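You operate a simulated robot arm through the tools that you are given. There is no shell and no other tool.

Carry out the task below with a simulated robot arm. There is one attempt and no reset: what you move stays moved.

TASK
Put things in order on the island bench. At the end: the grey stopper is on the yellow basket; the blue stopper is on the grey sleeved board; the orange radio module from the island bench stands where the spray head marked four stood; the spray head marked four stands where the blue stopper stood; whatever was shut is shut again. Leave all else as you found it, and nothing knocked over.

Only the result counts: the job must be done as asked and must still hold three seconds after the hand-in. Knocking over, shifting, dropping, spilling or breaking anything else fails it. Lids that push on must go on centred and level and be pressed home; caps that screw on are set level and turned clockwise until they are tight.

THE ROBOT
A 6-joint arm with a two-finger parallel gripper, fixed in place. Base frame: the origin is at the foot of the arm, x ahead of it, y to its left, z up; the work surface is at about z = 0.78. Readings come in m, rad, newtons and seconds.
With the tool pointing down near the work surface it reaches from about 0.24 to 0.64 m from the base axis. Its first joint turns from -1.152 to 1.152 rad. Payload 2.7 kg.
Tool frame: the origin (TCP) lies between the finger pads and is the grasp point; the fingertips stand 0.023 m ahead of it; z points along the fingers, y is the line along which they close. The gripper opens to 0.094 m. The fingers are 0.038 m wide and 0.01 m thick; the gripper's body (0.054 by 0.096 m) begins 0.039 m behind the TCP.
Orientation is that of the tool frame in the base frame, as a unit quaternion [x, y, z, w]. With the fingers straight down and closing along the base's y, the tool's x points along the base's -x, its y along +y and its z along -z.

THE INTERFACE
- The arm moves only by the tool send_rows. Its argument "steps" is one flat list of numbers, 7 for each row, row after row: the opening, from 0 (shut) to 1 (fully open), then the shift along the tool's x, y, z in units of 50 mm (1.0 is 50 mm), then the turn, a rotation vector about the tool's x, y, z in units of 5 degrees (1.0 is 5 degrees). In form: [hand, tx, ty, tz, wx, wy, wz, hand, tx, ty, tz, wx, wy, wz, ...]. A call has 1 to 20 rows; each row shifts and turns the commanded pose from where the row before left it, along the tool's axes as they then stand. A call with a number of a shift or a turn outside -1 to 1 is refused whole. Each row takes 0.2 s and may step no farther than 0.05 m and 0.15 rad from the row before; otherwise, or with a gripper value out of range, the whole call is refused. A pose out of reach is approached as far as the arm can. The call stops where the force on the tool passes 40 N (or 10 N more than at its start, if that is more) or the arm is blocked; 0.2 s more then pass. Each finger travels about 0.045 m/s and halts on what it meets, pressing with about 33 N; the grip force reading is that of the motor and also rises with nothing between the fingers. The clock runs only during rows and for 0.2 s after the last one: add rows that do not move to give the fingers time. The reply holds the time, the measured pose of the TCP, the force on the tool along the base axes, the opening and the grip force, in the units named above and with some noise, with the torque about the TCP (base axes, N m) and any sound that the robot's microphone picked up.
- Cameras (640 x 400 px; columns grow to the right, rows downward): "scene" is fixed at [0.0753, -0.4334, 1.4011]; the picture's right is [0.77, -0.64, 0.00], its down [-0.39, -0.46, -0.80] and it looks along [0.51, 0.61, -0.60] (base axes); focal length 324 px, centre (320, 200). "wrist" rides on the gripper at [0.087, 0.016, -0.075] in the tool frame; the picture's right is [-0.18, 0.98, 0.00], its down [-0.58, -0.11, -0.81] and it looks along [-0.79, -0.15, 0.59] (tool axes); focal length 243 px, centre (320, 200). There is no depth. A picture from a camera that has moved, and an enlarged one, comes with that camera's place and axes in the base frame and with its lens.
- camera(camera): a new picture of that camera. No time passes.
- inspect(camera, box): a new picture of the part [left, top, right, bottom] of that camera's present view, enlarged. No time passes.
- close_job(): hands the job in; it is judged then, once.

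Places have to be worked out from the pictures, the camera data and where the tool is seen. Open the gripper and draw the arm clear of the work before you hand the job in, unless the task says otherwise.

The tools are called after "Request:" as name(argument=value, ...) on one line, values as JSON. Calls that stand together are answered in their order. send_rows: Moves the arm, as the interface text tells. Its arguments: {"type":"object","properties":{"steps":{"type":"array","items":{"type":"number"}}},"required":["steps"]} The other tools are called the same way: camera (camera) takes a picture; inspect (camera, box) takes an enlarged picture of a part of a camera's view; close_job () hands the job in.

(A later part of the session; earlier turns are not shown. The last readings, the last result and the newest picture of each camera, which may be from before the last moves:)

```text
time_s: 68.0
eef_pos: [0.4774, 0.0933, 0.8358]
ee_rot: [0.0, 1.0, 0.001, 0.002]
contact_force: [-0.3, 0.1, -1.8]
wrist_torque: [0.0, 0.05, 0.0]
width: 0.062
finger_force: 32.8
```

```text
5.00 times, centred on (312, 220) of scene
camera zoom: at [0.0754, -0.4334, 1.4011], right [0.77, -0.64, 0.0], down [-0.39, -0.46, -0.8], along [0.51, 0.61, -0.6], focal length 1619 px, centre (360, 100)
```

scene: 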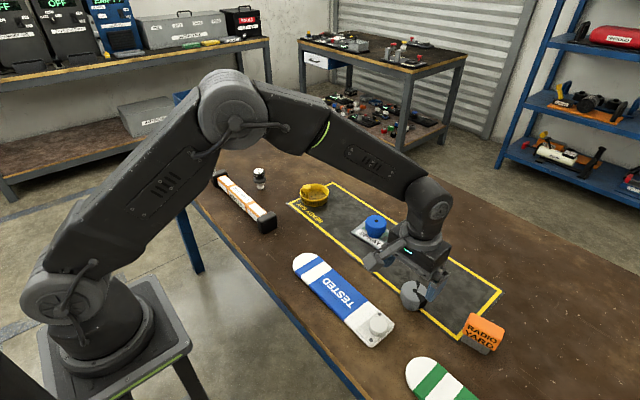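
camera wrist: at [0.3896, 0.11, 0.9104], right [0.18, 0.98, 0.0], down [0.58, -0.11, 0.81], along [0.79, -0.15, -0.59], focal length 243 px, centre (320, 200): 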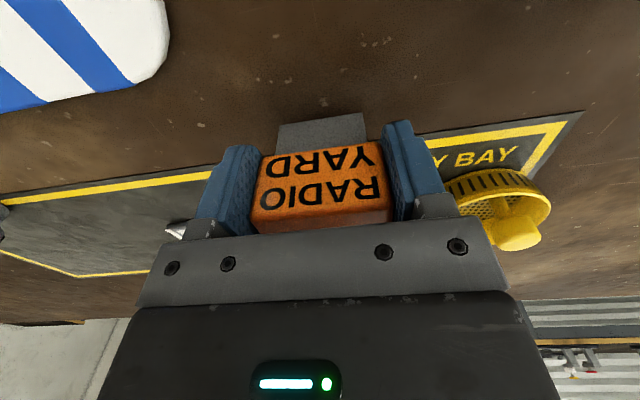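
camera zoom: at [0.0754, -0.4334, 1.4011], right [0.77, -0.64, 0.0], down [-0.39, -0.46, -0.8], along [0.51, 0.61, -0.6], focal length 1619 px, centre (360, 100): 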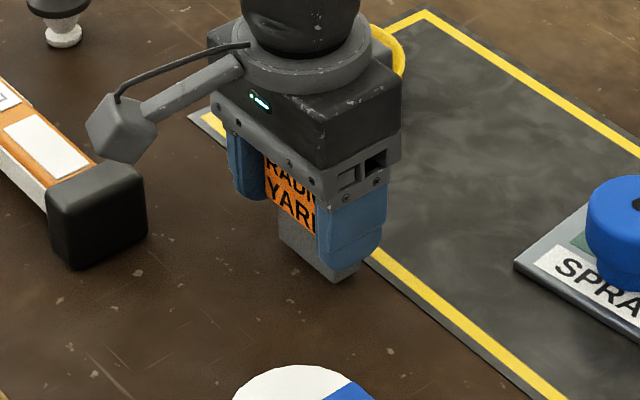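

The scene view suggests the radio centre is about 4 mm off in -x and 3 mm off in +y from the spray head's spot. I'll correct that and lower in small steps.

Request:
send_rows(steps=[0, -0.06, -0.04, 0, 0, 0, 0, 0, 0, 0, 0.05, 0, 0, 0, 0, 0, 0, 0.04, 0, 0, 0, 0, 0, 0, 0, 0, 0, 0])

Request:
send_rows(steps=[0, 0, 0, 0.02, 0, 0, 0, 0, 0, 0, 0, 0, 0, 0])

Request:
send_rows(steps=[0, 0, 0, 0.02, 0, 0, 0, 0, 0, 0, 0, 0, 0, 0])

```text
time_s: 69.0
eef_pos: [0.4812, 0.0898, 0.8314]
ee_rot: [0.0, 1.0, 0.0, 0.001]
contact_force: [0.0, 0.3, -1.6]
wrist_torque: [-0.01, 0.05, -0.01]
width: 0.0615
finger_force: 32.9
```

```text
time_s: 69.6
eef_pos: [0.4807, 0.0892, 0.83]
ee_rot: [0.001, 1.0, 0.001, 0.001]
contact_force: [0.6, -0.1, -0.9]
wrist_torque: [-0.02, 0.02, -0.01]
width: 0.0616
finger_force: 33.3
```

```text
time_s: 70.2
eef_pos: [0.4806, 0.0905, 0.8296]
ee_rot: [0.0, 1.0, 0.001, 0.001]
contact_force: [-0.5, -1.6, -1.4]
wrist_torque: [-0.02, 0.03, 0.0]
width: 0.0618
finger_force: 33.3
```

Request:
send_rows(steps=[0, 0, 0, 0.02, 0, 0, 0, 0, 0, 0, 0, 0, 0, 0])

Request:
inspect(camera="scene", box=[280, 200, 344, 240])

```text
time_s: 70.8
eef_pos: [0.4818, 0.0894, 0.8298]
ee_rot: [0.0, 1.0, 0.0, 0.002]
contact_force: [-5.0, 0.2, 12.9]
wrist_torque: [-0.2, 0.19, -0.06]
width: 0.0618
finger_force: 32.6
```

```text
10.00 times, centred on (312, 220) of scene
camera zoom: at [0.0751, -0.4334, 1.4011], right [0.77, -0.64, 0.0], down [-0.39, -0.46, -0.8], along [0.51, 0.61, -0.6], focal length 3237 px, centre (400, 0)
```

zoom: 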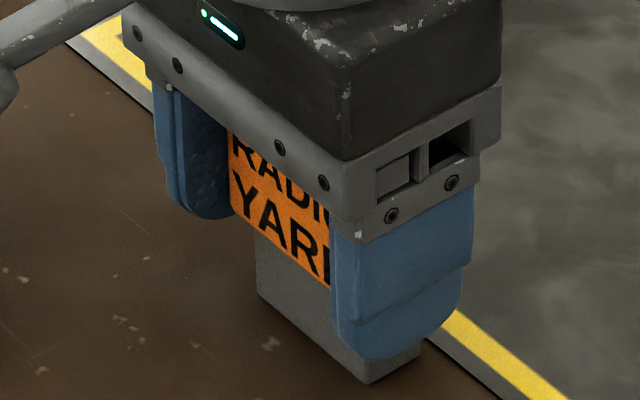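

The radio is resting on the bench (13 N), clear of the mat edge, and its base centre matches the spray head's spot to about 3 mm. Relieving slightly and opening.

Request:
send_rows(steps=[0, 0, 0, -0.012, 0, 0, 0, 0.68, 0, 0, 0, 0, 0, 0, 0.72, 0, 0, 0, 0, 0, 0, 0.8, 0, 0, 0, 0, 0, 0, 0.9, 0, 0, 0, 0, 0, 0, 1, 0, 0, 0, 0, 0, 0, 1, 0, 0, 0, 0, 0, 0])

Request:
inspect(camera="scene", box=[264, 180, 360, 260])

Request:
camera(camera="wrist")

```text
time_s: 72.4
eef_pos: [0.481, 0.0898, 0.8274]
ee_rot: [0.0, 1.0, 0.001, 0.0]
contact_force: [0.0, 0.0, -0.8]
wrist_torque: [0.03, 0.01, 0.02]
width: 0.0941
finger_force: 0.0
```

```text
5.00 times, centred on (312, 220) of scene
camera zoom: at [0.0753, -0.4334, 1.4011], right [0.77, -0.64, 0.0], down [-0.39, -0.46, -0.8], along [0.51, 0.61, -0.6], focal length 1619 px, centre (360, 100)
```

zoom: 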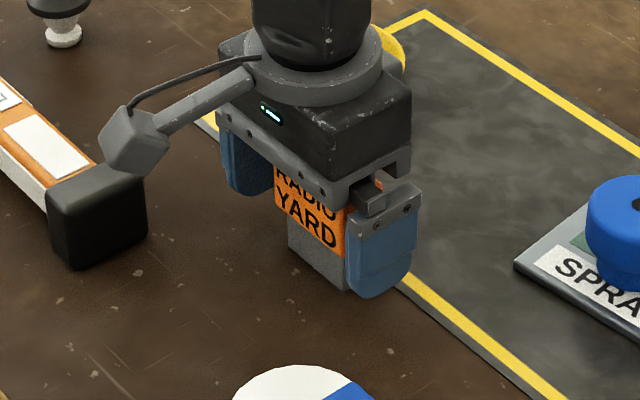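

```text
taken
camera wrist: at [0.3941, 0.1072, 0.9024], right [0.18, 0.98, 0.0], down [0.58, -0.11, 0.81], along [0.79, -0.15, -0.59], focal length 243 px, centre (320, 200)
```

wrist: 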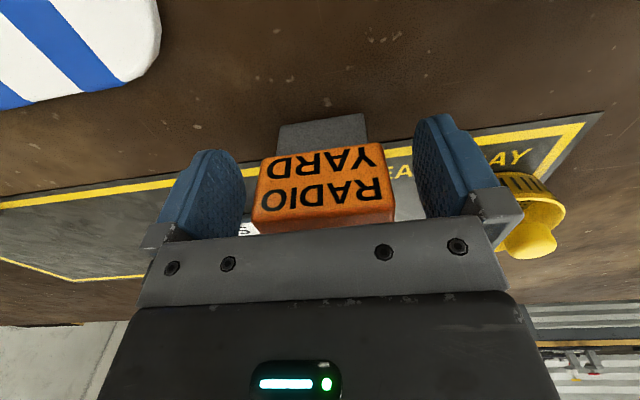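

The radio stands upright. Rising and moving to view the grey stopper near (0.505, -0.235).

Request:
send_rows(steps=[1, 0, 0, -0.4, 0, 0, 0, 1, 0, 0, -0.7, 0, 0, 0, 1, 0, 0, -0.7, 0, 0, 0, 1, 0.1, -0.8125, 0, 0, 0, 0, 1, 0.1, -0.8125, 0, 0, 0, 0, 1, 0.1, -0.8125, 0, 0, 0, 0, 1, 0.1, -0.8125, 0, 0, 0, 0, 1, 0.1, -0.8125, 0, 0, 0, 0, 1, 0.1, -0.8125, 0, 0, 0, 0, 1, 0.1, -0.8125, 0, 0, 0, 0, 1, 0.1, -0.8125, 0, 0, 0, 0, 1, 0, 0, 0, 0, 0, 0])

Request:
camera(camera="wrist")

Request:
camera(camera="scene")

```text
time_s: 75.0
eef_pos: [0.4421, -0.2364, 0.9144]
ee_rot: [0.0, 1.0, 0.001, 0.001]
contact_force: [0.4, 0.3, -0.1]
wrist_torque: [-0.01, 0.0, 0.02]
width: 0.0939
finger_force: 0.0
```

```text
taken
camera wrist: at [0.3551, -0.2185, 0.9901], right [0.18, 0.98, 0.0], down [0.58, -0.11, 0.81], along [0.79, -0.15, -0.59], focal length 243 px, centre (320, 200)
```

wrist: 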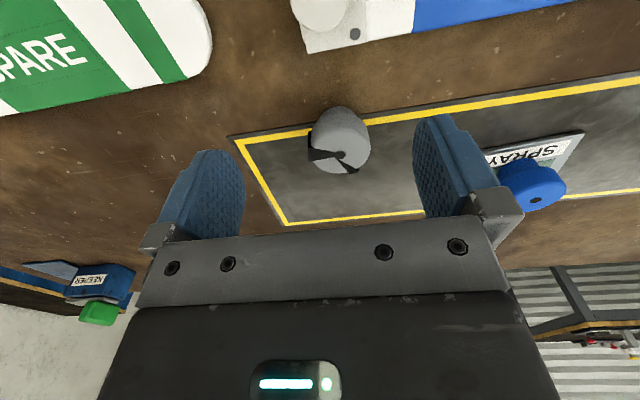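

```text
taken
```

scene: 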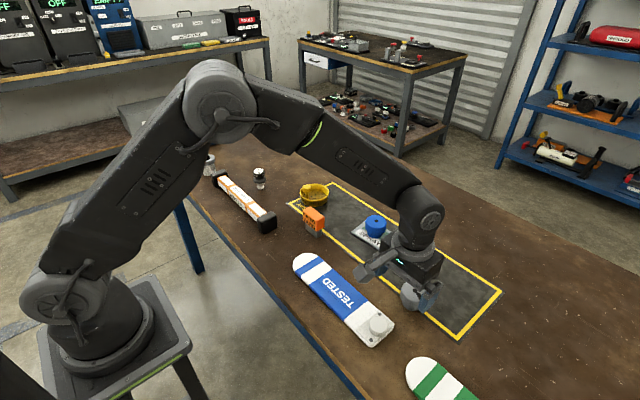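

Request:
inspect(camera="wrist", box=[280, 90, 400, 190])

Request:
inspect(camera="scene", box=[280, 170, 400, 245])

```text
4.00 times, centred on (340, 140) of wrist
camera zoom: at [0.3551, -0.2185, 0.9901], right [0.18, 0.98, 0.0], down [0.58, -0.11, 0.81], along [0.79, -0.15, -0.59], focal length 970 px, centre (240, 440)
```

zoom: 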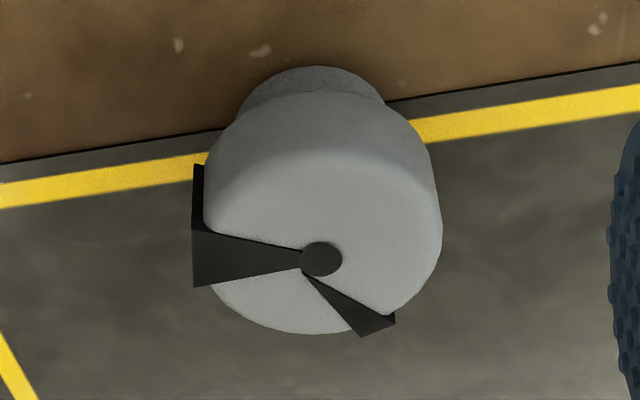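

```text
5.33 times, centred on (340, 208) of scene
camera zoom: at [0.0753, -0.4334, 1.4011], right [0.77, -0.64, 0.0], down [-0.39, -0.46, -0.8], along [0.51, 0.61, -0.6], focal length 1726 px, centre (213, 160)
```

zoom: 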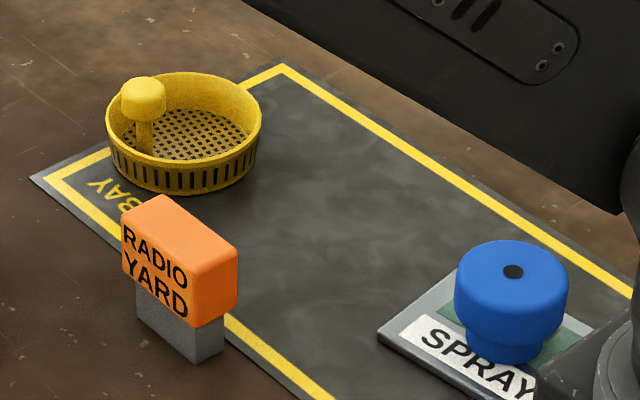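

The grey stopper is centred near (0.5097, -0.228), with black wedges sticking out about 3 mm at roughly 259° and 23°. I'll grip along the 135°/315° line to avoid both, so I'll yaw 45°, move over and look.

Request:
send_rows(steps=[1, 0, 0, 0, 0, 0, -1, 1, 0, 0, 0, 0, 0, -1, 1, 0, 0, 0, 0, 0, -1, 1, 0, 0, 0, 0, 0, -1, 1, 0, 0, 0, 0, 0, -1, 1, 0, 0, 0, 0, 0, -1, 1, 0, 0, 0, 0, 0, -1, 1, 0, 0, 0, 0, 0, -1, 1, 0, 0, 0, 0, 0, -1, 1, -0.5375, -0.4185, 0, 0, 0, 0, 1, -0.5375, -0.4185, 0, 0, 0, 0, 1, 0, 0, 0.5, 0, 0, 0, 1, 0, 0, 0, 0, 0, 0])

Request:
camera(camera="wrist")

Request:
inspect(camera="scene", box=[350, 240, 478, 320])

```text
time_s: 77.8
eef_pos: [0.5105, -0.2262, 0.8962]
ee_rot: [-0.383, 0.924, 0.0, 0.001]
contact_force: [-0.3, -0.5, 0.4]
wrist_torque: [0.01, 0.04, 0.02]
width: 0.094
finger_force: 0.0
```

```text
taken
camera wrist: at [0.4373, -0.2736, 0.9702], right [-0.56, 0.83, 0.0], down [0.49, 0.33, 0.81], along [0.67, 0.46, -0.59], focal length 243 px, centre (320, 200)
```

wrist: 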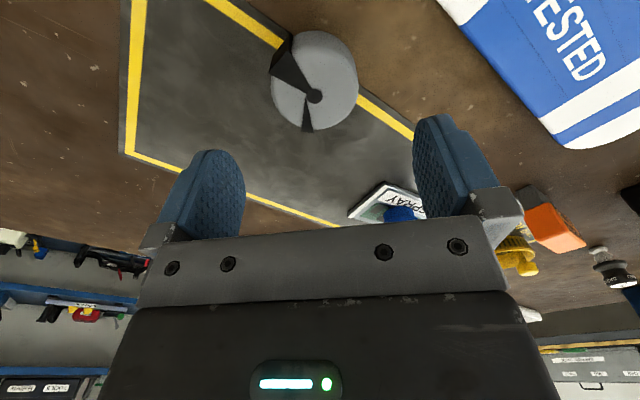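

```text
5.00 times, centred on (414, 280) of scene
camera zoom: at [0.0753, -0.4334, 1.4011], right [0.77, -0.64, 0.0], down [-0.39, -0.46, -0.8], along [0.51, 0.61, -0.6], focal length 1619 px, centre (-150, -200)
```

zoom: 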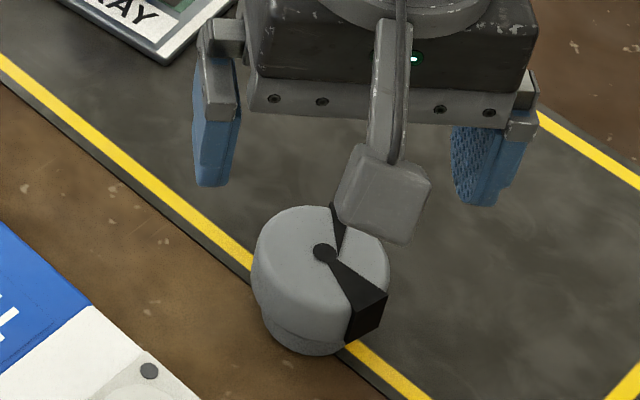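

The hole projects to (0.5093, -0.2287), so only a 2–3 mm correction is needed. I'll adjust and lower to a high grip on the head so the fingertips stay above the basket rim later.

Request:
send_rows(steps=[1, 0.052, -0.018, 0, 0, 0, 0, 1, 0, 0, 0.5, 0, 0, 0, 1, 0, 0, 0.5, 0, 0, 0, 1, 0, 0, 0.41, 0, 0, 0, 1, 0, 0, 0, 0, 0, 0])

Request:
camera(camera="wrist")

Request:
inspect(camera="scene", box=[350, 240, 478, 320])

```text
time_s: 79.0
eef_pos: [0.5087, -0.2282, 0.8213]
ee_rot: [-0.383, 0.924, -0.001, 0.001]
contact_force: [0.7, -0.2, 0.0]
wrist_torque: [0.02, 0.02, 0.0]
width: 0.0942
finger_force: 0.0
```

```text
taken
camera wrist: at [0.4351, -0.2771, 0.8966], right [-0.56, 0.83, 0.0], down [0.49, 0.33, 0.81], along [0.67, 0.46, -0.59], focal length 243 px, centre (320, 200)
```

wrist: 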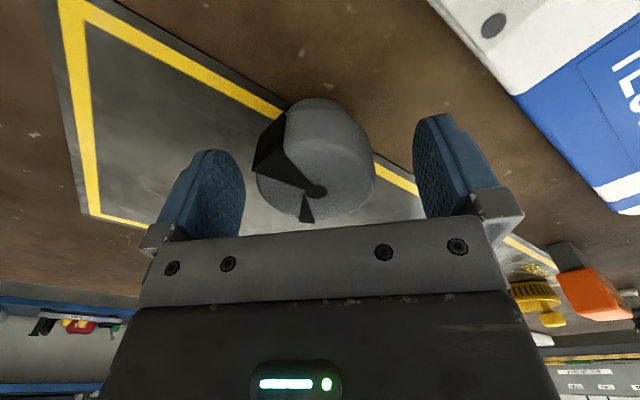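

```text
5.00 times, centred on (414, 280) of scene
camera zoom: at [0.0753, -0.4334, 1.4011], right [0.77, -0.64, 0.0], down [-0.39, -0.46, -0.8], along [0.51, 0.61, -0.6], focal length 1619 px, centre (-150, -200)
```

zoom: 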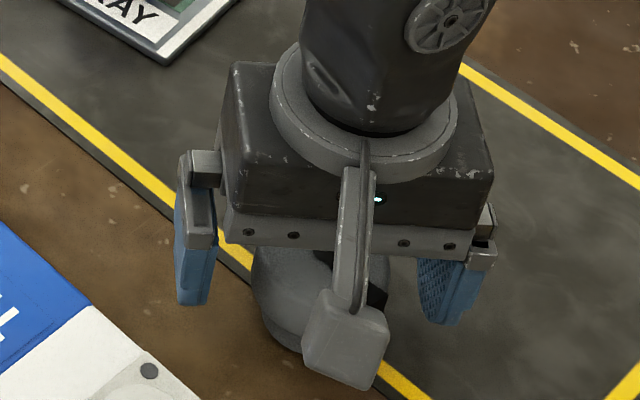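

The height reads slightly lower than intended; I'll raise 2 mm and re-read before closing.

Request:
send_rows(steps=[1, 0, 0, -0.05, 0, 0, 0, 1, 0, 0, 0, 0, 0, 0])

Request:
inspect(camera="wrist", box=[230, 80, 400, 230])

```text
time_s: 79.6
eef_pos: [0.5083, -0.2291, 0.8256]
ee_rot: [-0.384, 0.923, 0.0, 0.001]
contact_force: [0.3, -0.7, -0.3]
wrist_torque: [-0.02, -0.01, 0.0]
width: 0.0939
finger_force: 0.1
```

```text
2.67 times, centred on (315, 155) of wrist
camera zoom: at [0.4355, -0.2772, 0.8996], right [-0.56, 0.83, 0.0], down [0.49, 0.33, 0.81], along [0.67, 0.46, -0.59], focal length 647 px, centre (333, 320)
```

zoom: 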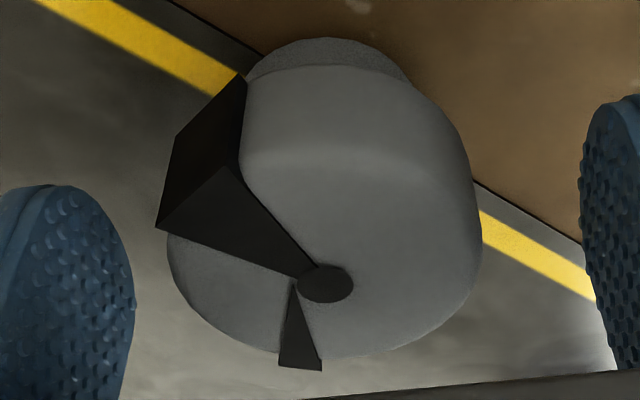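

The wedge corner reaches only about 23 mm along the closing axis versus the head's 27 mm, so the pads will meet the head itself. Closing.

Request:
send_rows(steps=[0, 0, 0, 0, 0, 0, 0, 0, 0, 0, 0, 0, 0, 0, 0, 0, 0, 0, 0, 0, 0, 0, 0, 0, 0, 0, 0, 0, 0, 0, 0, 0, 0, 0, 0, 0, 0, 0, 0, 0, 0, 0, 0, 0, 0, 0, 0, 0, 0])

Request:
camera(camera="wrist")

```text
time_s: 81.2
eef_pos: [0.5096, -0.2286, 0.8252]
ee_rot: [-0.383, 0.924, 0.0, 0.002]
contact_force: [0.4, -0.9, 1.1]
wrist_torque: [-0.02, 0.0, -0.02]
width: 0.0547
finger_force: 32.8
```

```text
taken
camera wrist: at [0.4356, -0.2773, 0.8996], right [-0.56, 0.83, 0.0], down [0.49, 0.33, 0.81], along [0.67, 0.46, -0.59], focal length 243 px, centre (320, 200)
```

wrist: 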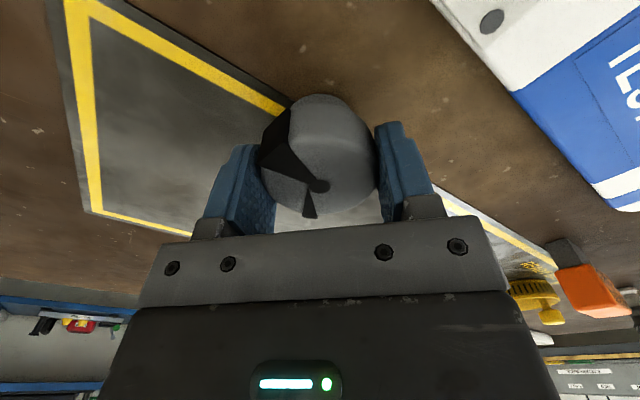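

Gripped at 54.7 mm on the head. Lifting very gently by about 8 mm.

Request:
send_rows(steps=[0, 0, 0, -0.02, 0, 0, 0, 0, 0, 0, -0.03, 0, 0, 0, 0, 0, 0, -0.04, 0, 0, 0, 0, 0, 0, -0.05, 0, 0, 0, 0, 0, 0, -0.04, 0, 0, 0, 0, 0, 0, 0, 0, 0, 0])

Request:
camera(camera="wrist")

Request:
inspect(camera="scene", box=[350, 240, 478, 320])

```text
time_s: 82.6
eef_pos: [0.5098, -0.2289, 0.8332]
ee_rot: [-0.382, 0.924, 0.0, 0.002]
contact_force: [0.0, -0.6, -1.0]
wrist_torque: [0.0, 0.01, 0.0]
width: 0.0547
finger_force: 33.3
```

```text
taken
camera wrist: at [0.4353, -0.2773, 0.9083], right [-0.56, 0.83, 0.0], down [0.49, 0.33, 0.81], along [0.67, 0.46, -0.59], focal length 243 px, centre (320, 200)
```

wrist: 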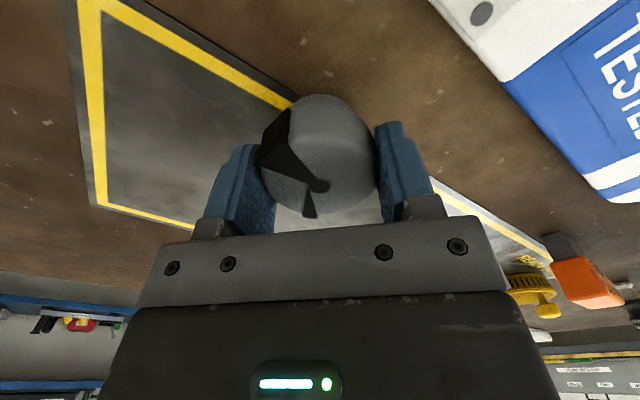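

```text
5.00 times, centred on (414, 280) of scene
camera zoom: at [0.0753, -0.4334, 1.4011], right [0.77, -0.64, 0.0], down [-0.39, -0.46, -0.8], along [0.51, 0.61, -0.6], focal length 1619 px, centre (-150, -200)
```

zoom: 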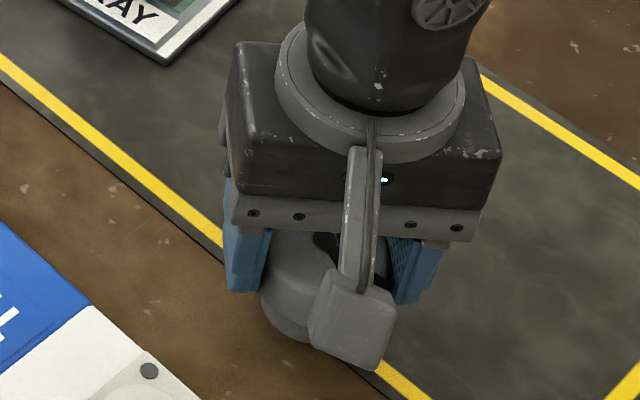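

It's coming up with the gripper. Continuing the lift smoothly.

Request:
send_rows(steps=[0, 0, 0, -0.06, 0, 0, 0, 0, 0, 0, -0.1, 0, 0, 0, 0, 0, 0, -0.14, 0, 0, 0, 0, 0, 0, -0.18, 0, 0, 0, 0, 0, 0, -0.2, 0, 0, 0, 0, 0, 0, -0.2, 0, 0, 0, 0, 0, 0, -0.2, 0, 0, 0, 0, 0, 0, -0.2, 0, 0, 0, 0, 0, 0, -0.2, 0, 0, 0, 0, 0, 0, -0.18, 0, 0, 0, 0, 0, 0, -0.14, 0, 0, 0, 0, 0, 0, -0.1, 0, 0, 0, 0, 0, 0, -0.04, 0, 0, 0, 0, 0, 0, 0, 0, 0, 0])

Request:
camera(camera="wrist")

```text
time_s: 85.6
eef_pos: [0.5078, -0.2302, 0.932]
ee_rot: [-0.381, 0.924, 0.0, 0.001]
contact_force: [-0.2, -0.3, -0.4]
wrist_torque: [-0.02, -0.01, 0.02]
width: 0.0545
finger_force: 33.7
```

```text
taken
camera wrist: at [0.434, -0.2781, 1.007], right [-0.56, 0.83, 0.0], down [0.49, 0.33, 0.81], along [0.67, 0.46, -0.59], focal length 243 px, centre (320, 200)
```

wrist: 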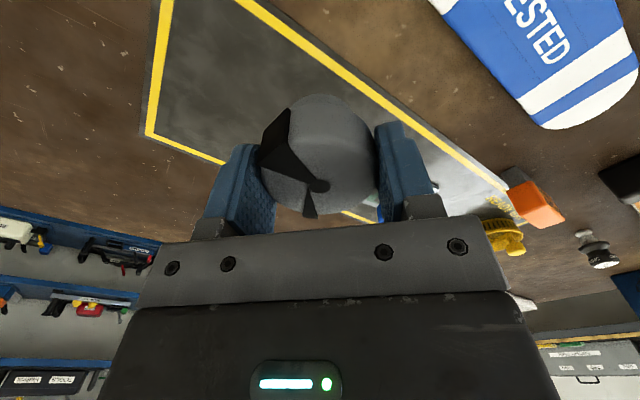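

Held steadily. I'll turn the yaw back to 0 and carry it to near the basket, stopping short for a look.

Request:
send_rows(steps=[0, 0, 0, 0, 0, 0, 1, 0, 0, 0, 0, 0, 0, 1, 0, 0, 0, 0, 0, 0, 1, 0, 0, 0, 0, 0, 0, 1, 0, 0, 0, 0, 0, 0, 1, 0, 0, 0, 0, 0, 0, 1, 0, 0, 0, 0, 0, 0, 1, 0, 0, 0, 0, 0, 0, 1, 0, 0, 0, 0, 0, 0, 1, 0, -0.04, 0.4, 0, 0, 0, 0, 0, -0.04, 0.8, 0, 0, 0, 0, 0, -0.04, 0.8, 0, 0, 0, 0, 0, -0.04, 0.8, 0, 0, 0, 0, 0, -0.04, 0.8, 0, 0, 0, 0, 0, -0.04, 0.8, 0, 0, 0, 0, 0, -0.04, 0.8, 0, 0, 0, 0, 0, -0.04, 0.8, 0, 0, 0, 0, 0, -0.04, 0.8, 0, 0, 0, 0, 0, -0.04, 0.6, 0, 0, 0, 0, 0, -0.04, 0.4, 0, 0, 0, 0])

Request:
camera(camera="wrist")

Request:
camera(camera="scene")

```text
time_s: 89.8
eef_pos: [0.53, 0.1603, 0.9314]
ee_rot: [0.0, 1.0, 0.0, 0.001]
contact_force: [0.5, 0.3, -0.7]
wrist_torque: [-0.03, 0.02, 0.02]
width: 0.0548
finger_force: 32.9
```

```text
taken
camera wrist: at [0.4427, 0.1789, 1.0067], right [0.19, 0.98, 0.0], down [0.58, -0.11, 0.81], along [0.79, -0.15, -0.59], focal length 243 px, centre (320, 200)
```

wrist: 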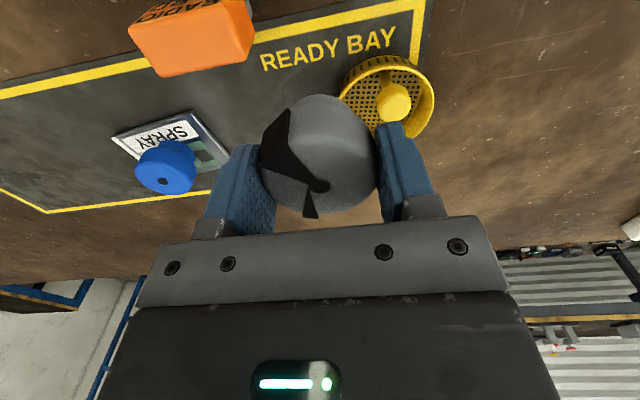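

```text
taken
```

scene: 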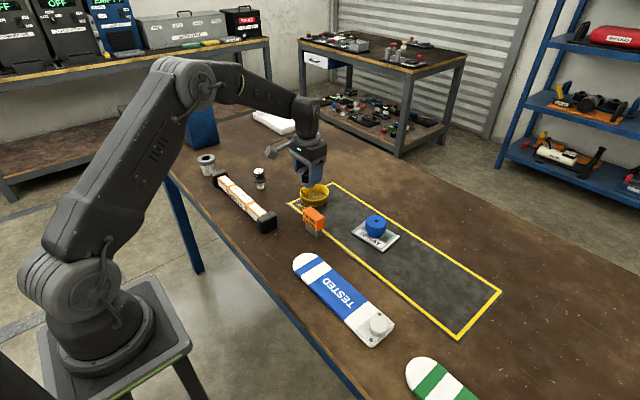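

Request:
inspect(camera="wrist", box=[320, 40, 450, 140])

Request:
inspect(camera="wrist", box=[240, 80, 400, 230])

```text
4.00 times, centred on (385, 90) of wrist
camera zoom: at [0.4427, 0.1789, 1.0067], right [0.19, 0.98, 0.0], down [0.58, -0.11, 0.81], along [0.79, -0.15, -0.59], focal length 970 px, centre (60, 640)
```

zoom: 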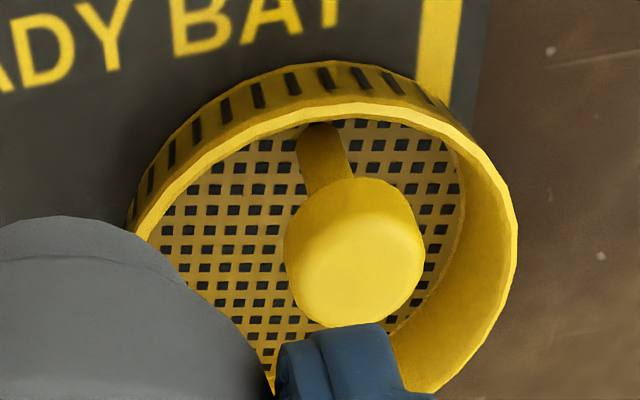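

```text
2.67 times, centred on (320, 155) of wrist
camera zoom: at [0.4427, 0.1789, 1.0067], right [0.19, 0.98, 0.0], down [0.58, -0.11, 0.81], along [0.79, -0.15, -0.59], focal length 647 px, centre (320, 320)
```

zoom: 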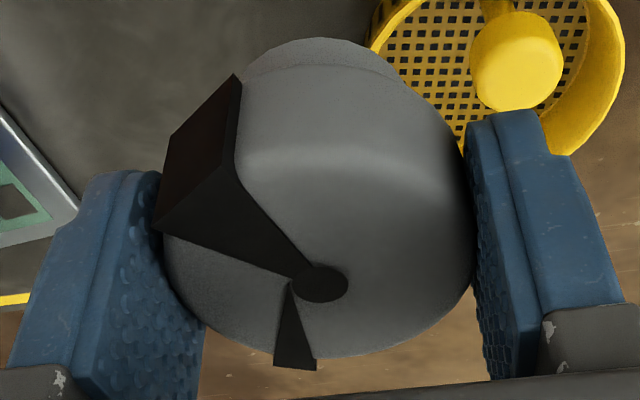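

I've refined the basket: centre (0.590, 0.2125), floor radius about 39 mm, knob at (0.560, 0.216). The stopper should go at about (0.603, 0.2065), leaving about 4–6 mm clear of both knob and wall; it sits at TCP + (0.0017, 0.001). Moving over that point.

Request:
send_rows(steps=[0, -0.2, 0.127, 0, 0, 0, 0, 0, -0.35, 0.222, 0, 0, 0, 0, 0, -0.35, 0.222, 0, 0, 0, 0, 0, -0.326, 0.206, 0, 0, 0, 0, 0, -0.2, 0.127, 0, 0, 0, 0, 0, 0, 0, 0, 0, 0, 0])

Request:
camera(camera="wrist")

Request:
inspect(camera="scene", box=[260, 140, 388, 220])

```text
time_s: 91.2
eef_pos: [0.5995, 0.2062, 0.9315]
ee_rot: [0.0, 1.0, 0.001, 0.001]
contact_force: [0.1, 0.1, 0.1]
wrist_torque: [-0.03, 0.02, -0.02]
width: 0.0548
finger_force: 32.6
```

```text
taken
camera wrist: at [0.5131, 0.2246, 1.0055], right [0.18, 0.98, 0.0], down [0.58, -0.11, 0.81], along [0.79, -0.15, -0.59], focal length 243 px, centre (320, 200)
```

wrist: 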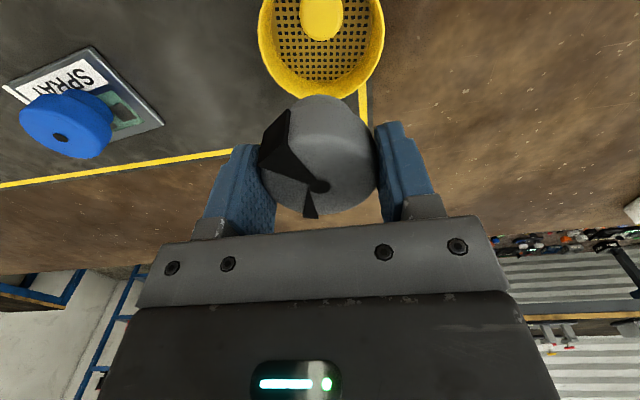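

```text
5.00 times, centred on (324, 180) of scene
camera zoom: at [0.0754, -0.4333, 1.4011], right [0.77, -0.64, 0.0], down [-0.39, -0.46, -0.8], along [0.51, 0.61, -0.6], focal length 1619 px, centre (300, 300)
```

zoom: 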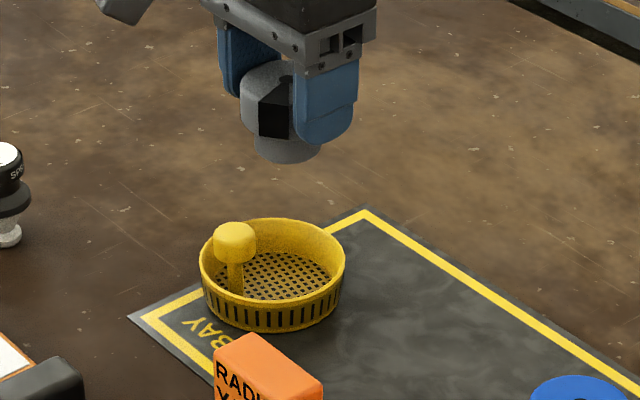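

Alignment looks right; a small +x nudge, then lower until the stem is just above the rim, and check.

Request:
send_rows(steps=[0, -0.03, 0, 0.2, 0, 0, 0, 0, 0, 0, 0.35, 0, 0, 0, 0, 0, 0, 0.35, 0, 0, 0, 0, 0, 0, 0.3, 0, 0, 0, 0, 0, 0, 0.2, 0, 0, 0, 0, 0, 0, 0.15, 0, 0, 0, 0, 0, 0, 0, 0, 0, 0])

Request:
camera(camera="wrist")

Request:
inspect(camera="scene", box=[284, 160, 348, 210])

```text
time_s: 92.8
eef_pos: [0.6038, 0.2069, 0.8555]
ee_rot: [0.0, 1.0, 0.0, 0.001]
contact_force: [0.1, 0.1, -0.4]
wrist_torque: [-0.03, 0.04, 0.01]
width: 0.0545
finger_force: 32.8
```

```text
taken
camera wrist: at [0.516, 0.2245, 0.9294], right [0.18, 0.98, 0.0], down [0.58, -0.11, 0.81], along [0.79, -0.15, -0.59], focal length 243 px, centre (320, 200)
```

wrist: 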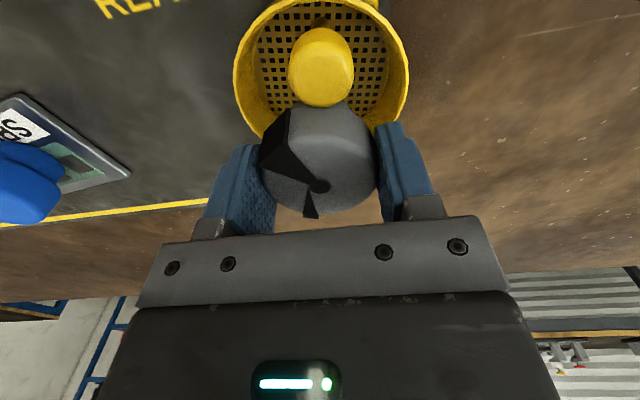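

```text
8.00 times, centred on (316, 185) of scene
camera zoom: at [0.0753, -0.4334, 1.4011], right [0.77, -0.64, 0.0], down [-0.39, -0.46, -0.8], along [0.51, 0.61, -0.6], focal length 2590 px, centre (352, 320)
```

zoom: 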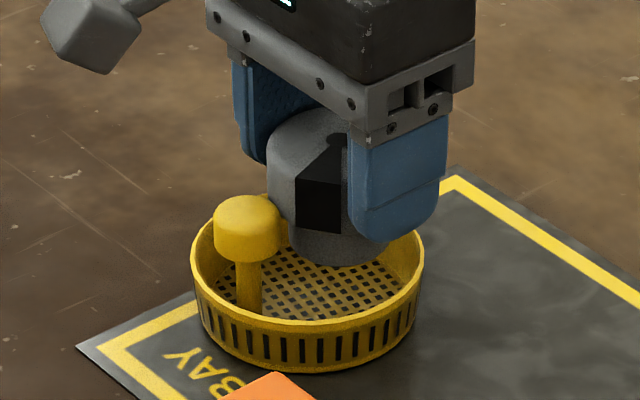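

Stopper centre is about (0.604, 0.208), about 5 mm clear of the knob and 4 mm clear of the wall. Continuing down in smaller steps.

Request:
send_rows(steps=[0, 0, 0, 0.12, 0, 0, 0, 0, 0, 0, 0.12, 0, 0, 0, 0, 0, 0, 0.08, 0, 0, 0, 0, 0, 0, 0, 0, 0, 0])

Request:
inspect(camera="scene", box=[284, 160, 348, 210])

Request:
camera(camera="wrist")

```text
time_s: 93.8
eef_pos: [0.6028, 0.2063, 0.8386]
ee_rot: [0.0, 1.0, 0.001, 0.001]
contact_force: [0.7, 0.3, -1.5]
wrist_torque: [0.01, -0.02, 0.01]
width: 0.0547
finger_force: 33.2
```

```text
8.00 times, centred on (316, 185) of scene
camera zoom: at [0.0753, -0.4334, 1.4011], right [0.77, -0.64, 0.0], down [-0.39, -0.46, -0.8], along [0.51, 0.61, -0.6], focal length 2590 px, centre (352, 320)
```

zoom: 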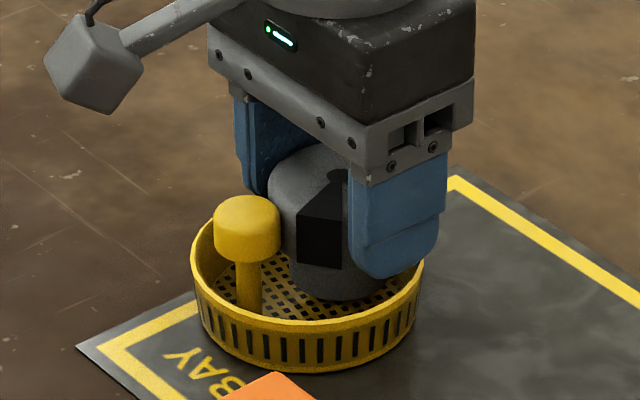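

```text
taken
camera wrist: at [0.5159, 0.224, 0.913], right [0.18, 0.98, 0.0], down [0.58, -0.11, 0.81], along [0.79, -0.15, -0.59], focal length 243 px, centre (320, 200)
```

wrist: 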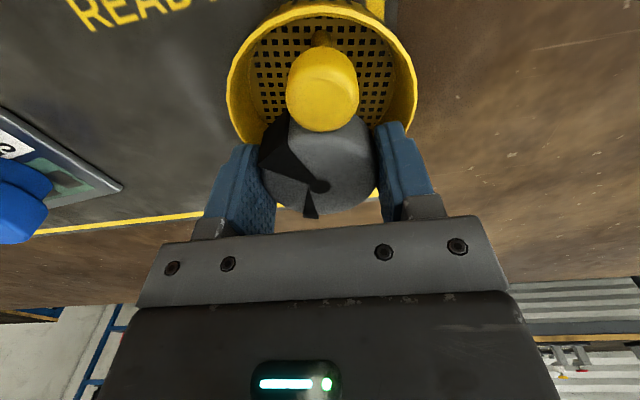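

No contact yet and the gaps look fine. Lowering 2 mm at a time.

Request:
send_rows(steps=[0, 0, 0, 0.04, 0, 0, 0, 0, 0, 0, 0.04, 0, 0, 0, 0, 0, 0, 0, 0, 0, 0])

Request:
send_rows(steps=[0, 0, 0, 0.03, 0, 0, 0, 0, 0, 0, 0, 0, 0, 0])

Request:
send_rows(steps=[0, 0, 0, 0.02, 0, 0, 0, 0, 0, 0, 0, 0, 0, 0])

Request:
inspect(camera="scene", box=[284, 160, 348, 210])

```text
time_s: 94.6
eef_pos: [0.6042, 0.2057, 0.8341]
ee_rot: [-0.001, 1.0, 0.0, 0.001]
contact_force: [0.1, -0.5, -1.1]
wrist_torque: [0.0, 0.01, 0.01]
width: 0.0546
finger_force: 33.4
```

```text
time_s: 95.2
eef_pos: [0.6035, 0.2062, 0.8333]
ee_rot: [0.0, 1.0, 0.001, 0.001]
contact_force: [-0.3, -0.4, 2.0]
wrist_torque: [0.0, -0.01, 0.0]
width: 0.0546
finger_force: 33.2
```

```text
time_s: 95.8
eef_pos: [0.603, 0.2066, 0.833]
ee_rot: [0.0, 1.0, 0.0, 0.002]
contact_force: [-1.8, -1.5, 7.0]
wrist_torque: [-0.1, -0.16, -0.03]
width: 0.0545
finger_force: 33.2
```

```text
8.00 times, centred on (316, 185) of scene
camera zoom: at [0.0752, -0.4334, 1.4011], right [0.77, -0.64, 0.0], down [-0.39, -0.46, -0.8], along [0.51, 0.61, -0.6], focal length 2590 px, centre (352, 320)
```

zoom: 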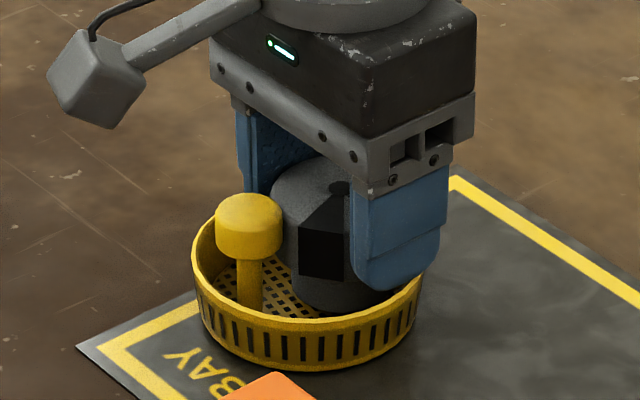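

Light contact (7 N) at TCP z 0.833, slightly higher than expected, and the torque hints at something on the far (+x) side. I'll press 1 mm more to see the torque more clearly.

Request:
send_rows(steps=[0, 0, 0, 0.015, 0, 0, 0, 0, 0, 0, 0, 0, 0, 0])

Request:
inspect(camera="wrist", box=[220, 20, 420, 220])

Request:
inspect(camera="scene", box=[300, 175, 340, 200])

```text
time_s: 96.4
eef_pos: [0.6045, 0.2069, 0.8325]
ee_rot: [0.0, 1.0, 0.001, 0.003]
contact_force: [2.9, -1.3, 11.8]
wrist_torque: [-0.14, -0.34, -0.04]
width: 0.0548
finger_force: 32.8
```

```text
2.00 times, centred on (320, 120) of wrist
camera zoom: at [0.5158, 0.2241, 0.9063], right [0.18, 0.98, 0.0], down [0.58, -0.11, 0.81], along [0.8, -0.15, -0.59], focal length 485 px, centre (320, 360)
```

zoom: 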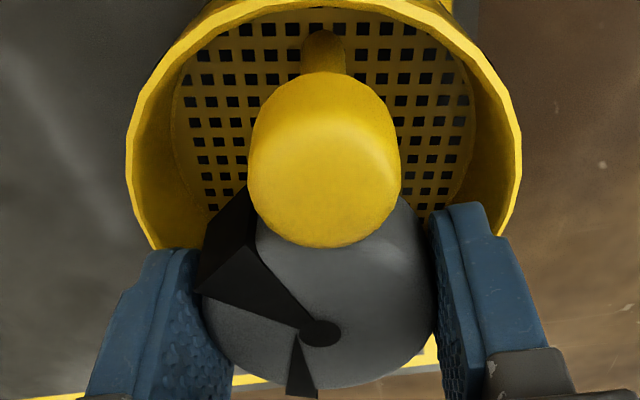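

```text
16.00 times, centred on (320, 188) of scene
camera zoom: at [0.0752, -0.4335, 1.4011], right [0.77, -0.64, 0.0], down [-0.39, -0.46, -0.8], along [0.51, 0.61, -0.6], focal length 5179 px, centre (320, 400)
```

zoom: 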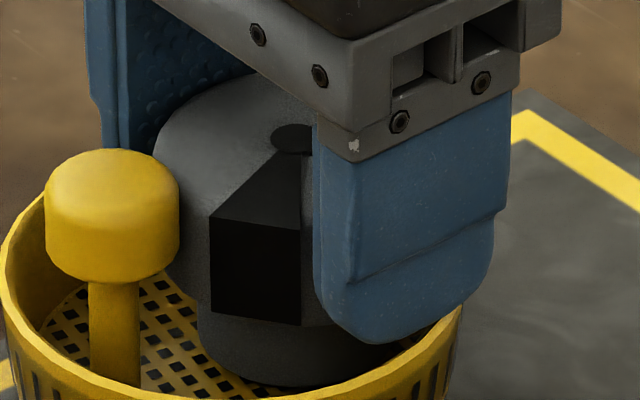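

The torque puts the contact about 19 mm out from the stopper axis, which matches the edge of the stem on the basket floor; the head underside is still about 9 mm above the rim. It's seated, so I'll relieve slightly and open slowly.

Request:
send_rows(steps=[0, 0, 0, -0.015, 0, 0, 0, 0, 0, 0, 0, 0, 0, 0, 0.6, 0, 0, 0, 0, 0, 0, 0.64, 0, 0, 0, 0, 0, 0, 0.7, 0, 0, 0, 0, 0, 0, 0.8, 0, 0, 0, 0, 0, 0, 0.9, 0, 0, 0, 0, 0, 0, 0.9, 0, 0, 0, 0, 0, 0])

Request:
inspect(camera="scene", box=[284, 160, 348, 210])

Request:
camera(camera="wrist")

```text
time_s: 98.2
eef_pos: [0.603, 0.2064, 0.8312]
ee_rot: [0.001, 1.0, 0.0, 0.001]
contact_force: [-0.2, -1.5, 2.8]
wrist_torque: [0.1, 0.03, 0.01]
width: 0.0839
finger_force: 0.0
```

```text
8.00 times, centred on (316, 185) of scene
camera zoom: at [0.0753, -0.4334, 1.4011], right [0.77, -0.64, 0.0], down [-0.39, -0.46, -0.8], along [0.51, 0.61, -0.6], focal length 2590 px, centre (352, 320)
```

zoom: 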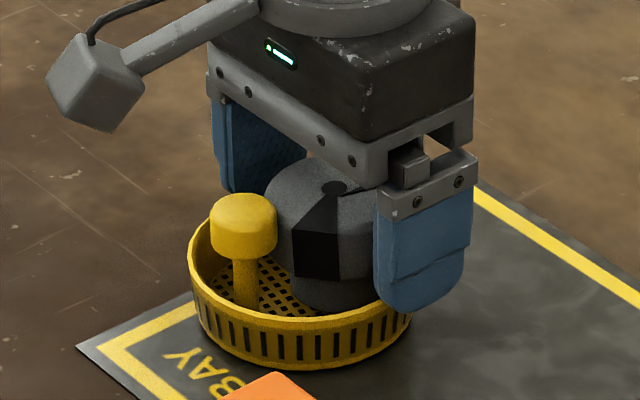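

```text
taken
camera wrist: at [0.5156, 0.2236, 0.9056], right [0.19, 0.98, 0.0], down [0.58, -0.11, 0.81], along [0.79, -0.15, -0.59], focal length 243 px, centre (320, 200)
```

wrist: 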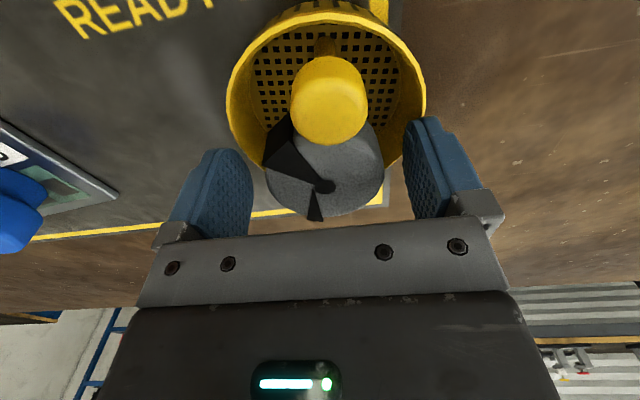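

The +y fingertip touched the rim while opening and nudged the basket about 2 mm in +y; the stopper stands inside it. I'll rise straight up slowly without changing the opening.

Request:
send_rows(steps=[0.9, 0, 0, -0.04, 0, 0, 0, 0.9, 0, 0, -0.06, 0, 0, 0, 0.9, 0, 0, 0, 0, 0, 0])

Request:
inspect(camera="scene", box=[284, 160, 348, 210])

Request:
camera(camera="wrist")

```text
time_s: 99.0
eef_pos: [0.6028, 0.2067, 0.8361]
ee_rot: [0.0, 1.0, 0.001, 0.001]
contact_force: [-0.2, -0.2, 0.0]
wrist_torque: [-0.02, 0.0, 0.01]
width: 0.0845
finger_force: 0.1
```

```text
8.00 times, centred on (316, 185) of scene
camera zoom: at [0.0753, -0.4334, 1.4011], right [0.77, -0.64, 0.0], down [-0.39, -0.46, -0.8], along [0.51, 0.61, -0.6], focal length 2590 px, centre (352, 320)
```

zoom: 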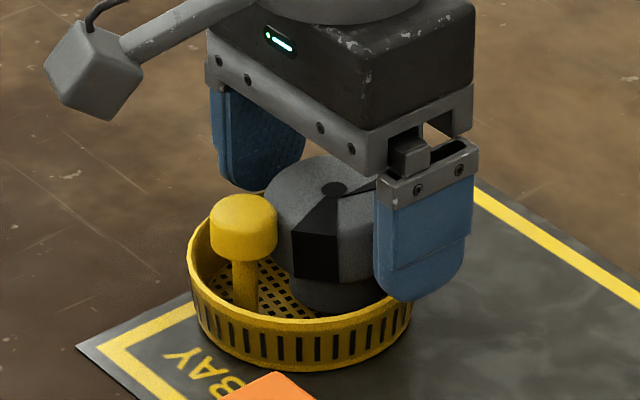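

```text
taken
camera wrist: at [0.5156, 0.224, 0.9107], right [0.18, 0.98, 0.0], down [0.58, -0.11, 0.81], along [0.79, -0.15, -0.59], focal length 243 px, centre (320, 200)
```

wrist: 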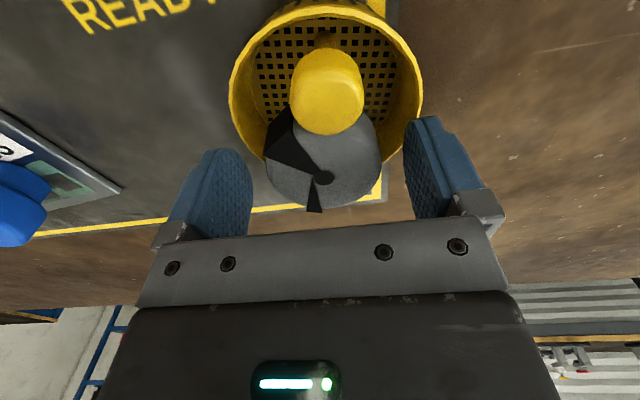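

Free of contact. Rising clear and checking the result.

Request:
send_rows(steps=[0.9, 0, 0, -0.2, 0, 0, 0, 0.9, 0, 0, -0.5, 0, 0, 0, 0.9, 0, 0, -0.7, 0, 0, 0, 0.9, 0, 0, -0.7, 0, 0, 0, 1, 0.7, 0, 0, 0, 0, 0, 1, 0.7, 0, 0, 0, 0, 0, 1, 0.7, 0, 0, 0, 0, 0, 1, 0, 0, 0, 0, 0, 0])

Request:
camera(camera="wrist")

Request:
camera(camera="scene")

Request:
inspect(camera="scene", box=[284, 170, 348, 210])

```text
time_s: 100.8
eef_pos: [0.4965, 0.2052, 0.9384]
ee_rot: [0.001, 1.0, 0.001, 0.001]
contact_force: [0.5, -0.5, -0.3]
wrist_torque: [0.01, 0.01, -0.02]
width: 0.0941
finger_force: 0.0
```

```text
taken
camera wrist: at [0.4082, 0.2218, 1.0137], right [0.18, 0.98, 0.0], down [0.58, -0.11, 0.81], along [0.79, -0.15, -0.59], focal length 243 px, centre (320, 200)
```

wrist: 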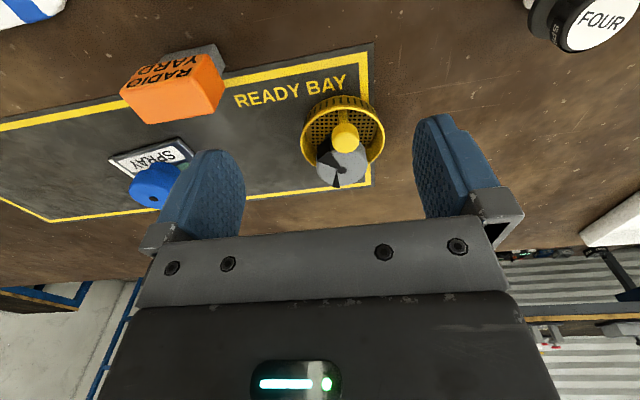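

```text
taken
```

scene: 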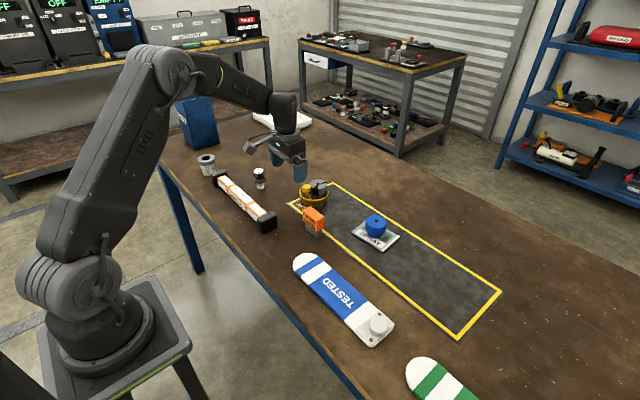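

```text
10.00 times, centred on (316, 190) of scene
camera zoom: at [0.0753, -0.4334, 1.4011], right [0.77, -0.64, 0.0], down [-0.39, -0.46, -0.8], along [0.51, 0.61, -0.6], focal length 3237 px, centre (360, 300)
```

zoom: 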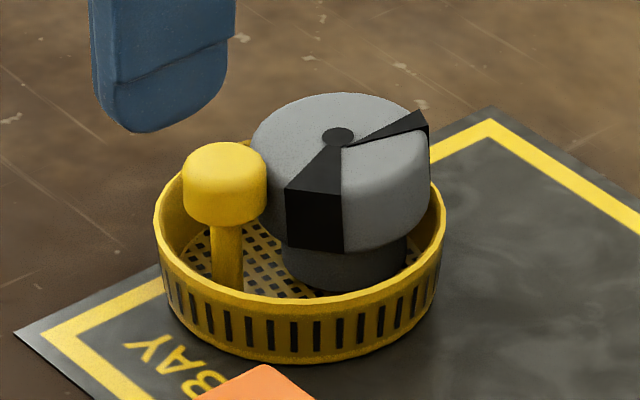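

The grey stopper stands level inside the basket, which shifted under 2 mm. I'll verify the board, radio and spray head closely.

Request:
inspect(camera="scene", box=[280, 170, 440, 270])

Request:
inspect(camera="scene", box=[180, 140, 340, 240])

Request:
inspect(camera="wrist", box=[280, 80, 408, 200])

Request:
inspect(camera="scene", box=[280, 240, 520, 390])

```text
4.00 times, centred on (360, 220) of scene
camera zoom: at [0.0753, -0.4334, 1.4011], right [0.77, -0.64, 0.0], down [-0.39, -0.46, -0.8], along [0.51, 0.61, -0.6], focal length 1295 px, centre (160, 120)
```

zoom: 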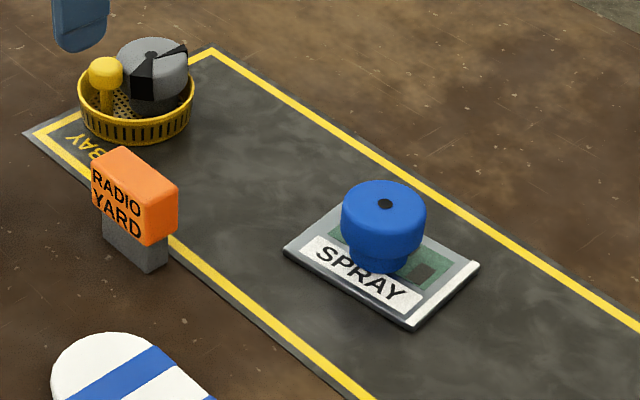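

```text
4.00 times, centred on (260, 190) of scene
camera zoom: at [0.0753, -0.4334, 1.4011], right [0.77, -0.64, 0.0], down [-0.39, -0.46, -0.8], along [0.51, 0.61, -0.6], focal length 1295 px, centre (560, 240)
```

zoom: 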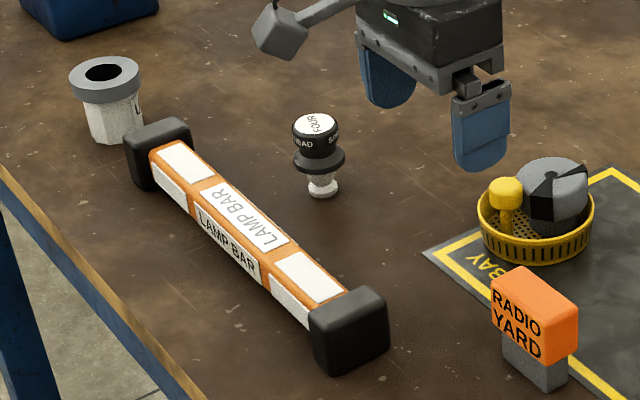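

```text
3.33 times, centred on (344, 140) of wrist
camera zoom: at [0.4082, 0.2218, 1.0137], right [0.18, 0.98, 0.0], down [0.58, -0.11, 0.81], along [0.79, -0.15, -0.59], focal length 809 px, centre (240, 400)
```

zoom: 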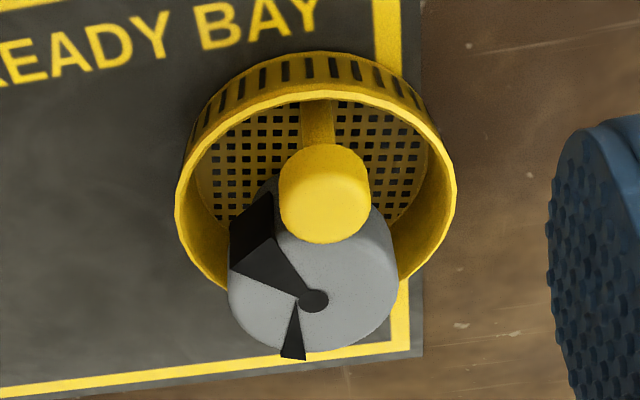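

```text
2.67 times, centred on (400, 315) of scene
camera zoom: at [0.0753, -0.4334, 1.4011], right [0.77, -0.64, 0.0], down [-0.39, -0.46, -0.8], along [0.51, 0.61, -0.6], focal length 863 px, centre (107, -107)
```

zoom: 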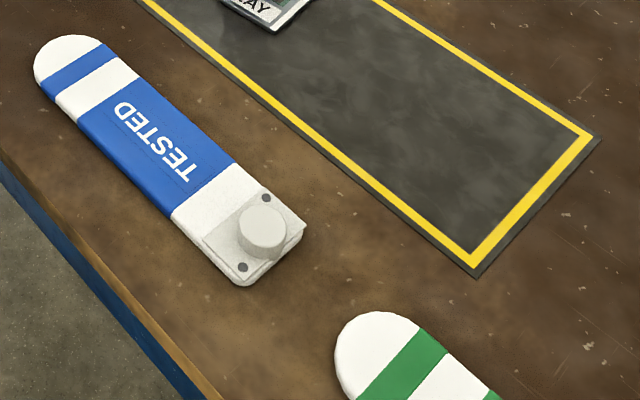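

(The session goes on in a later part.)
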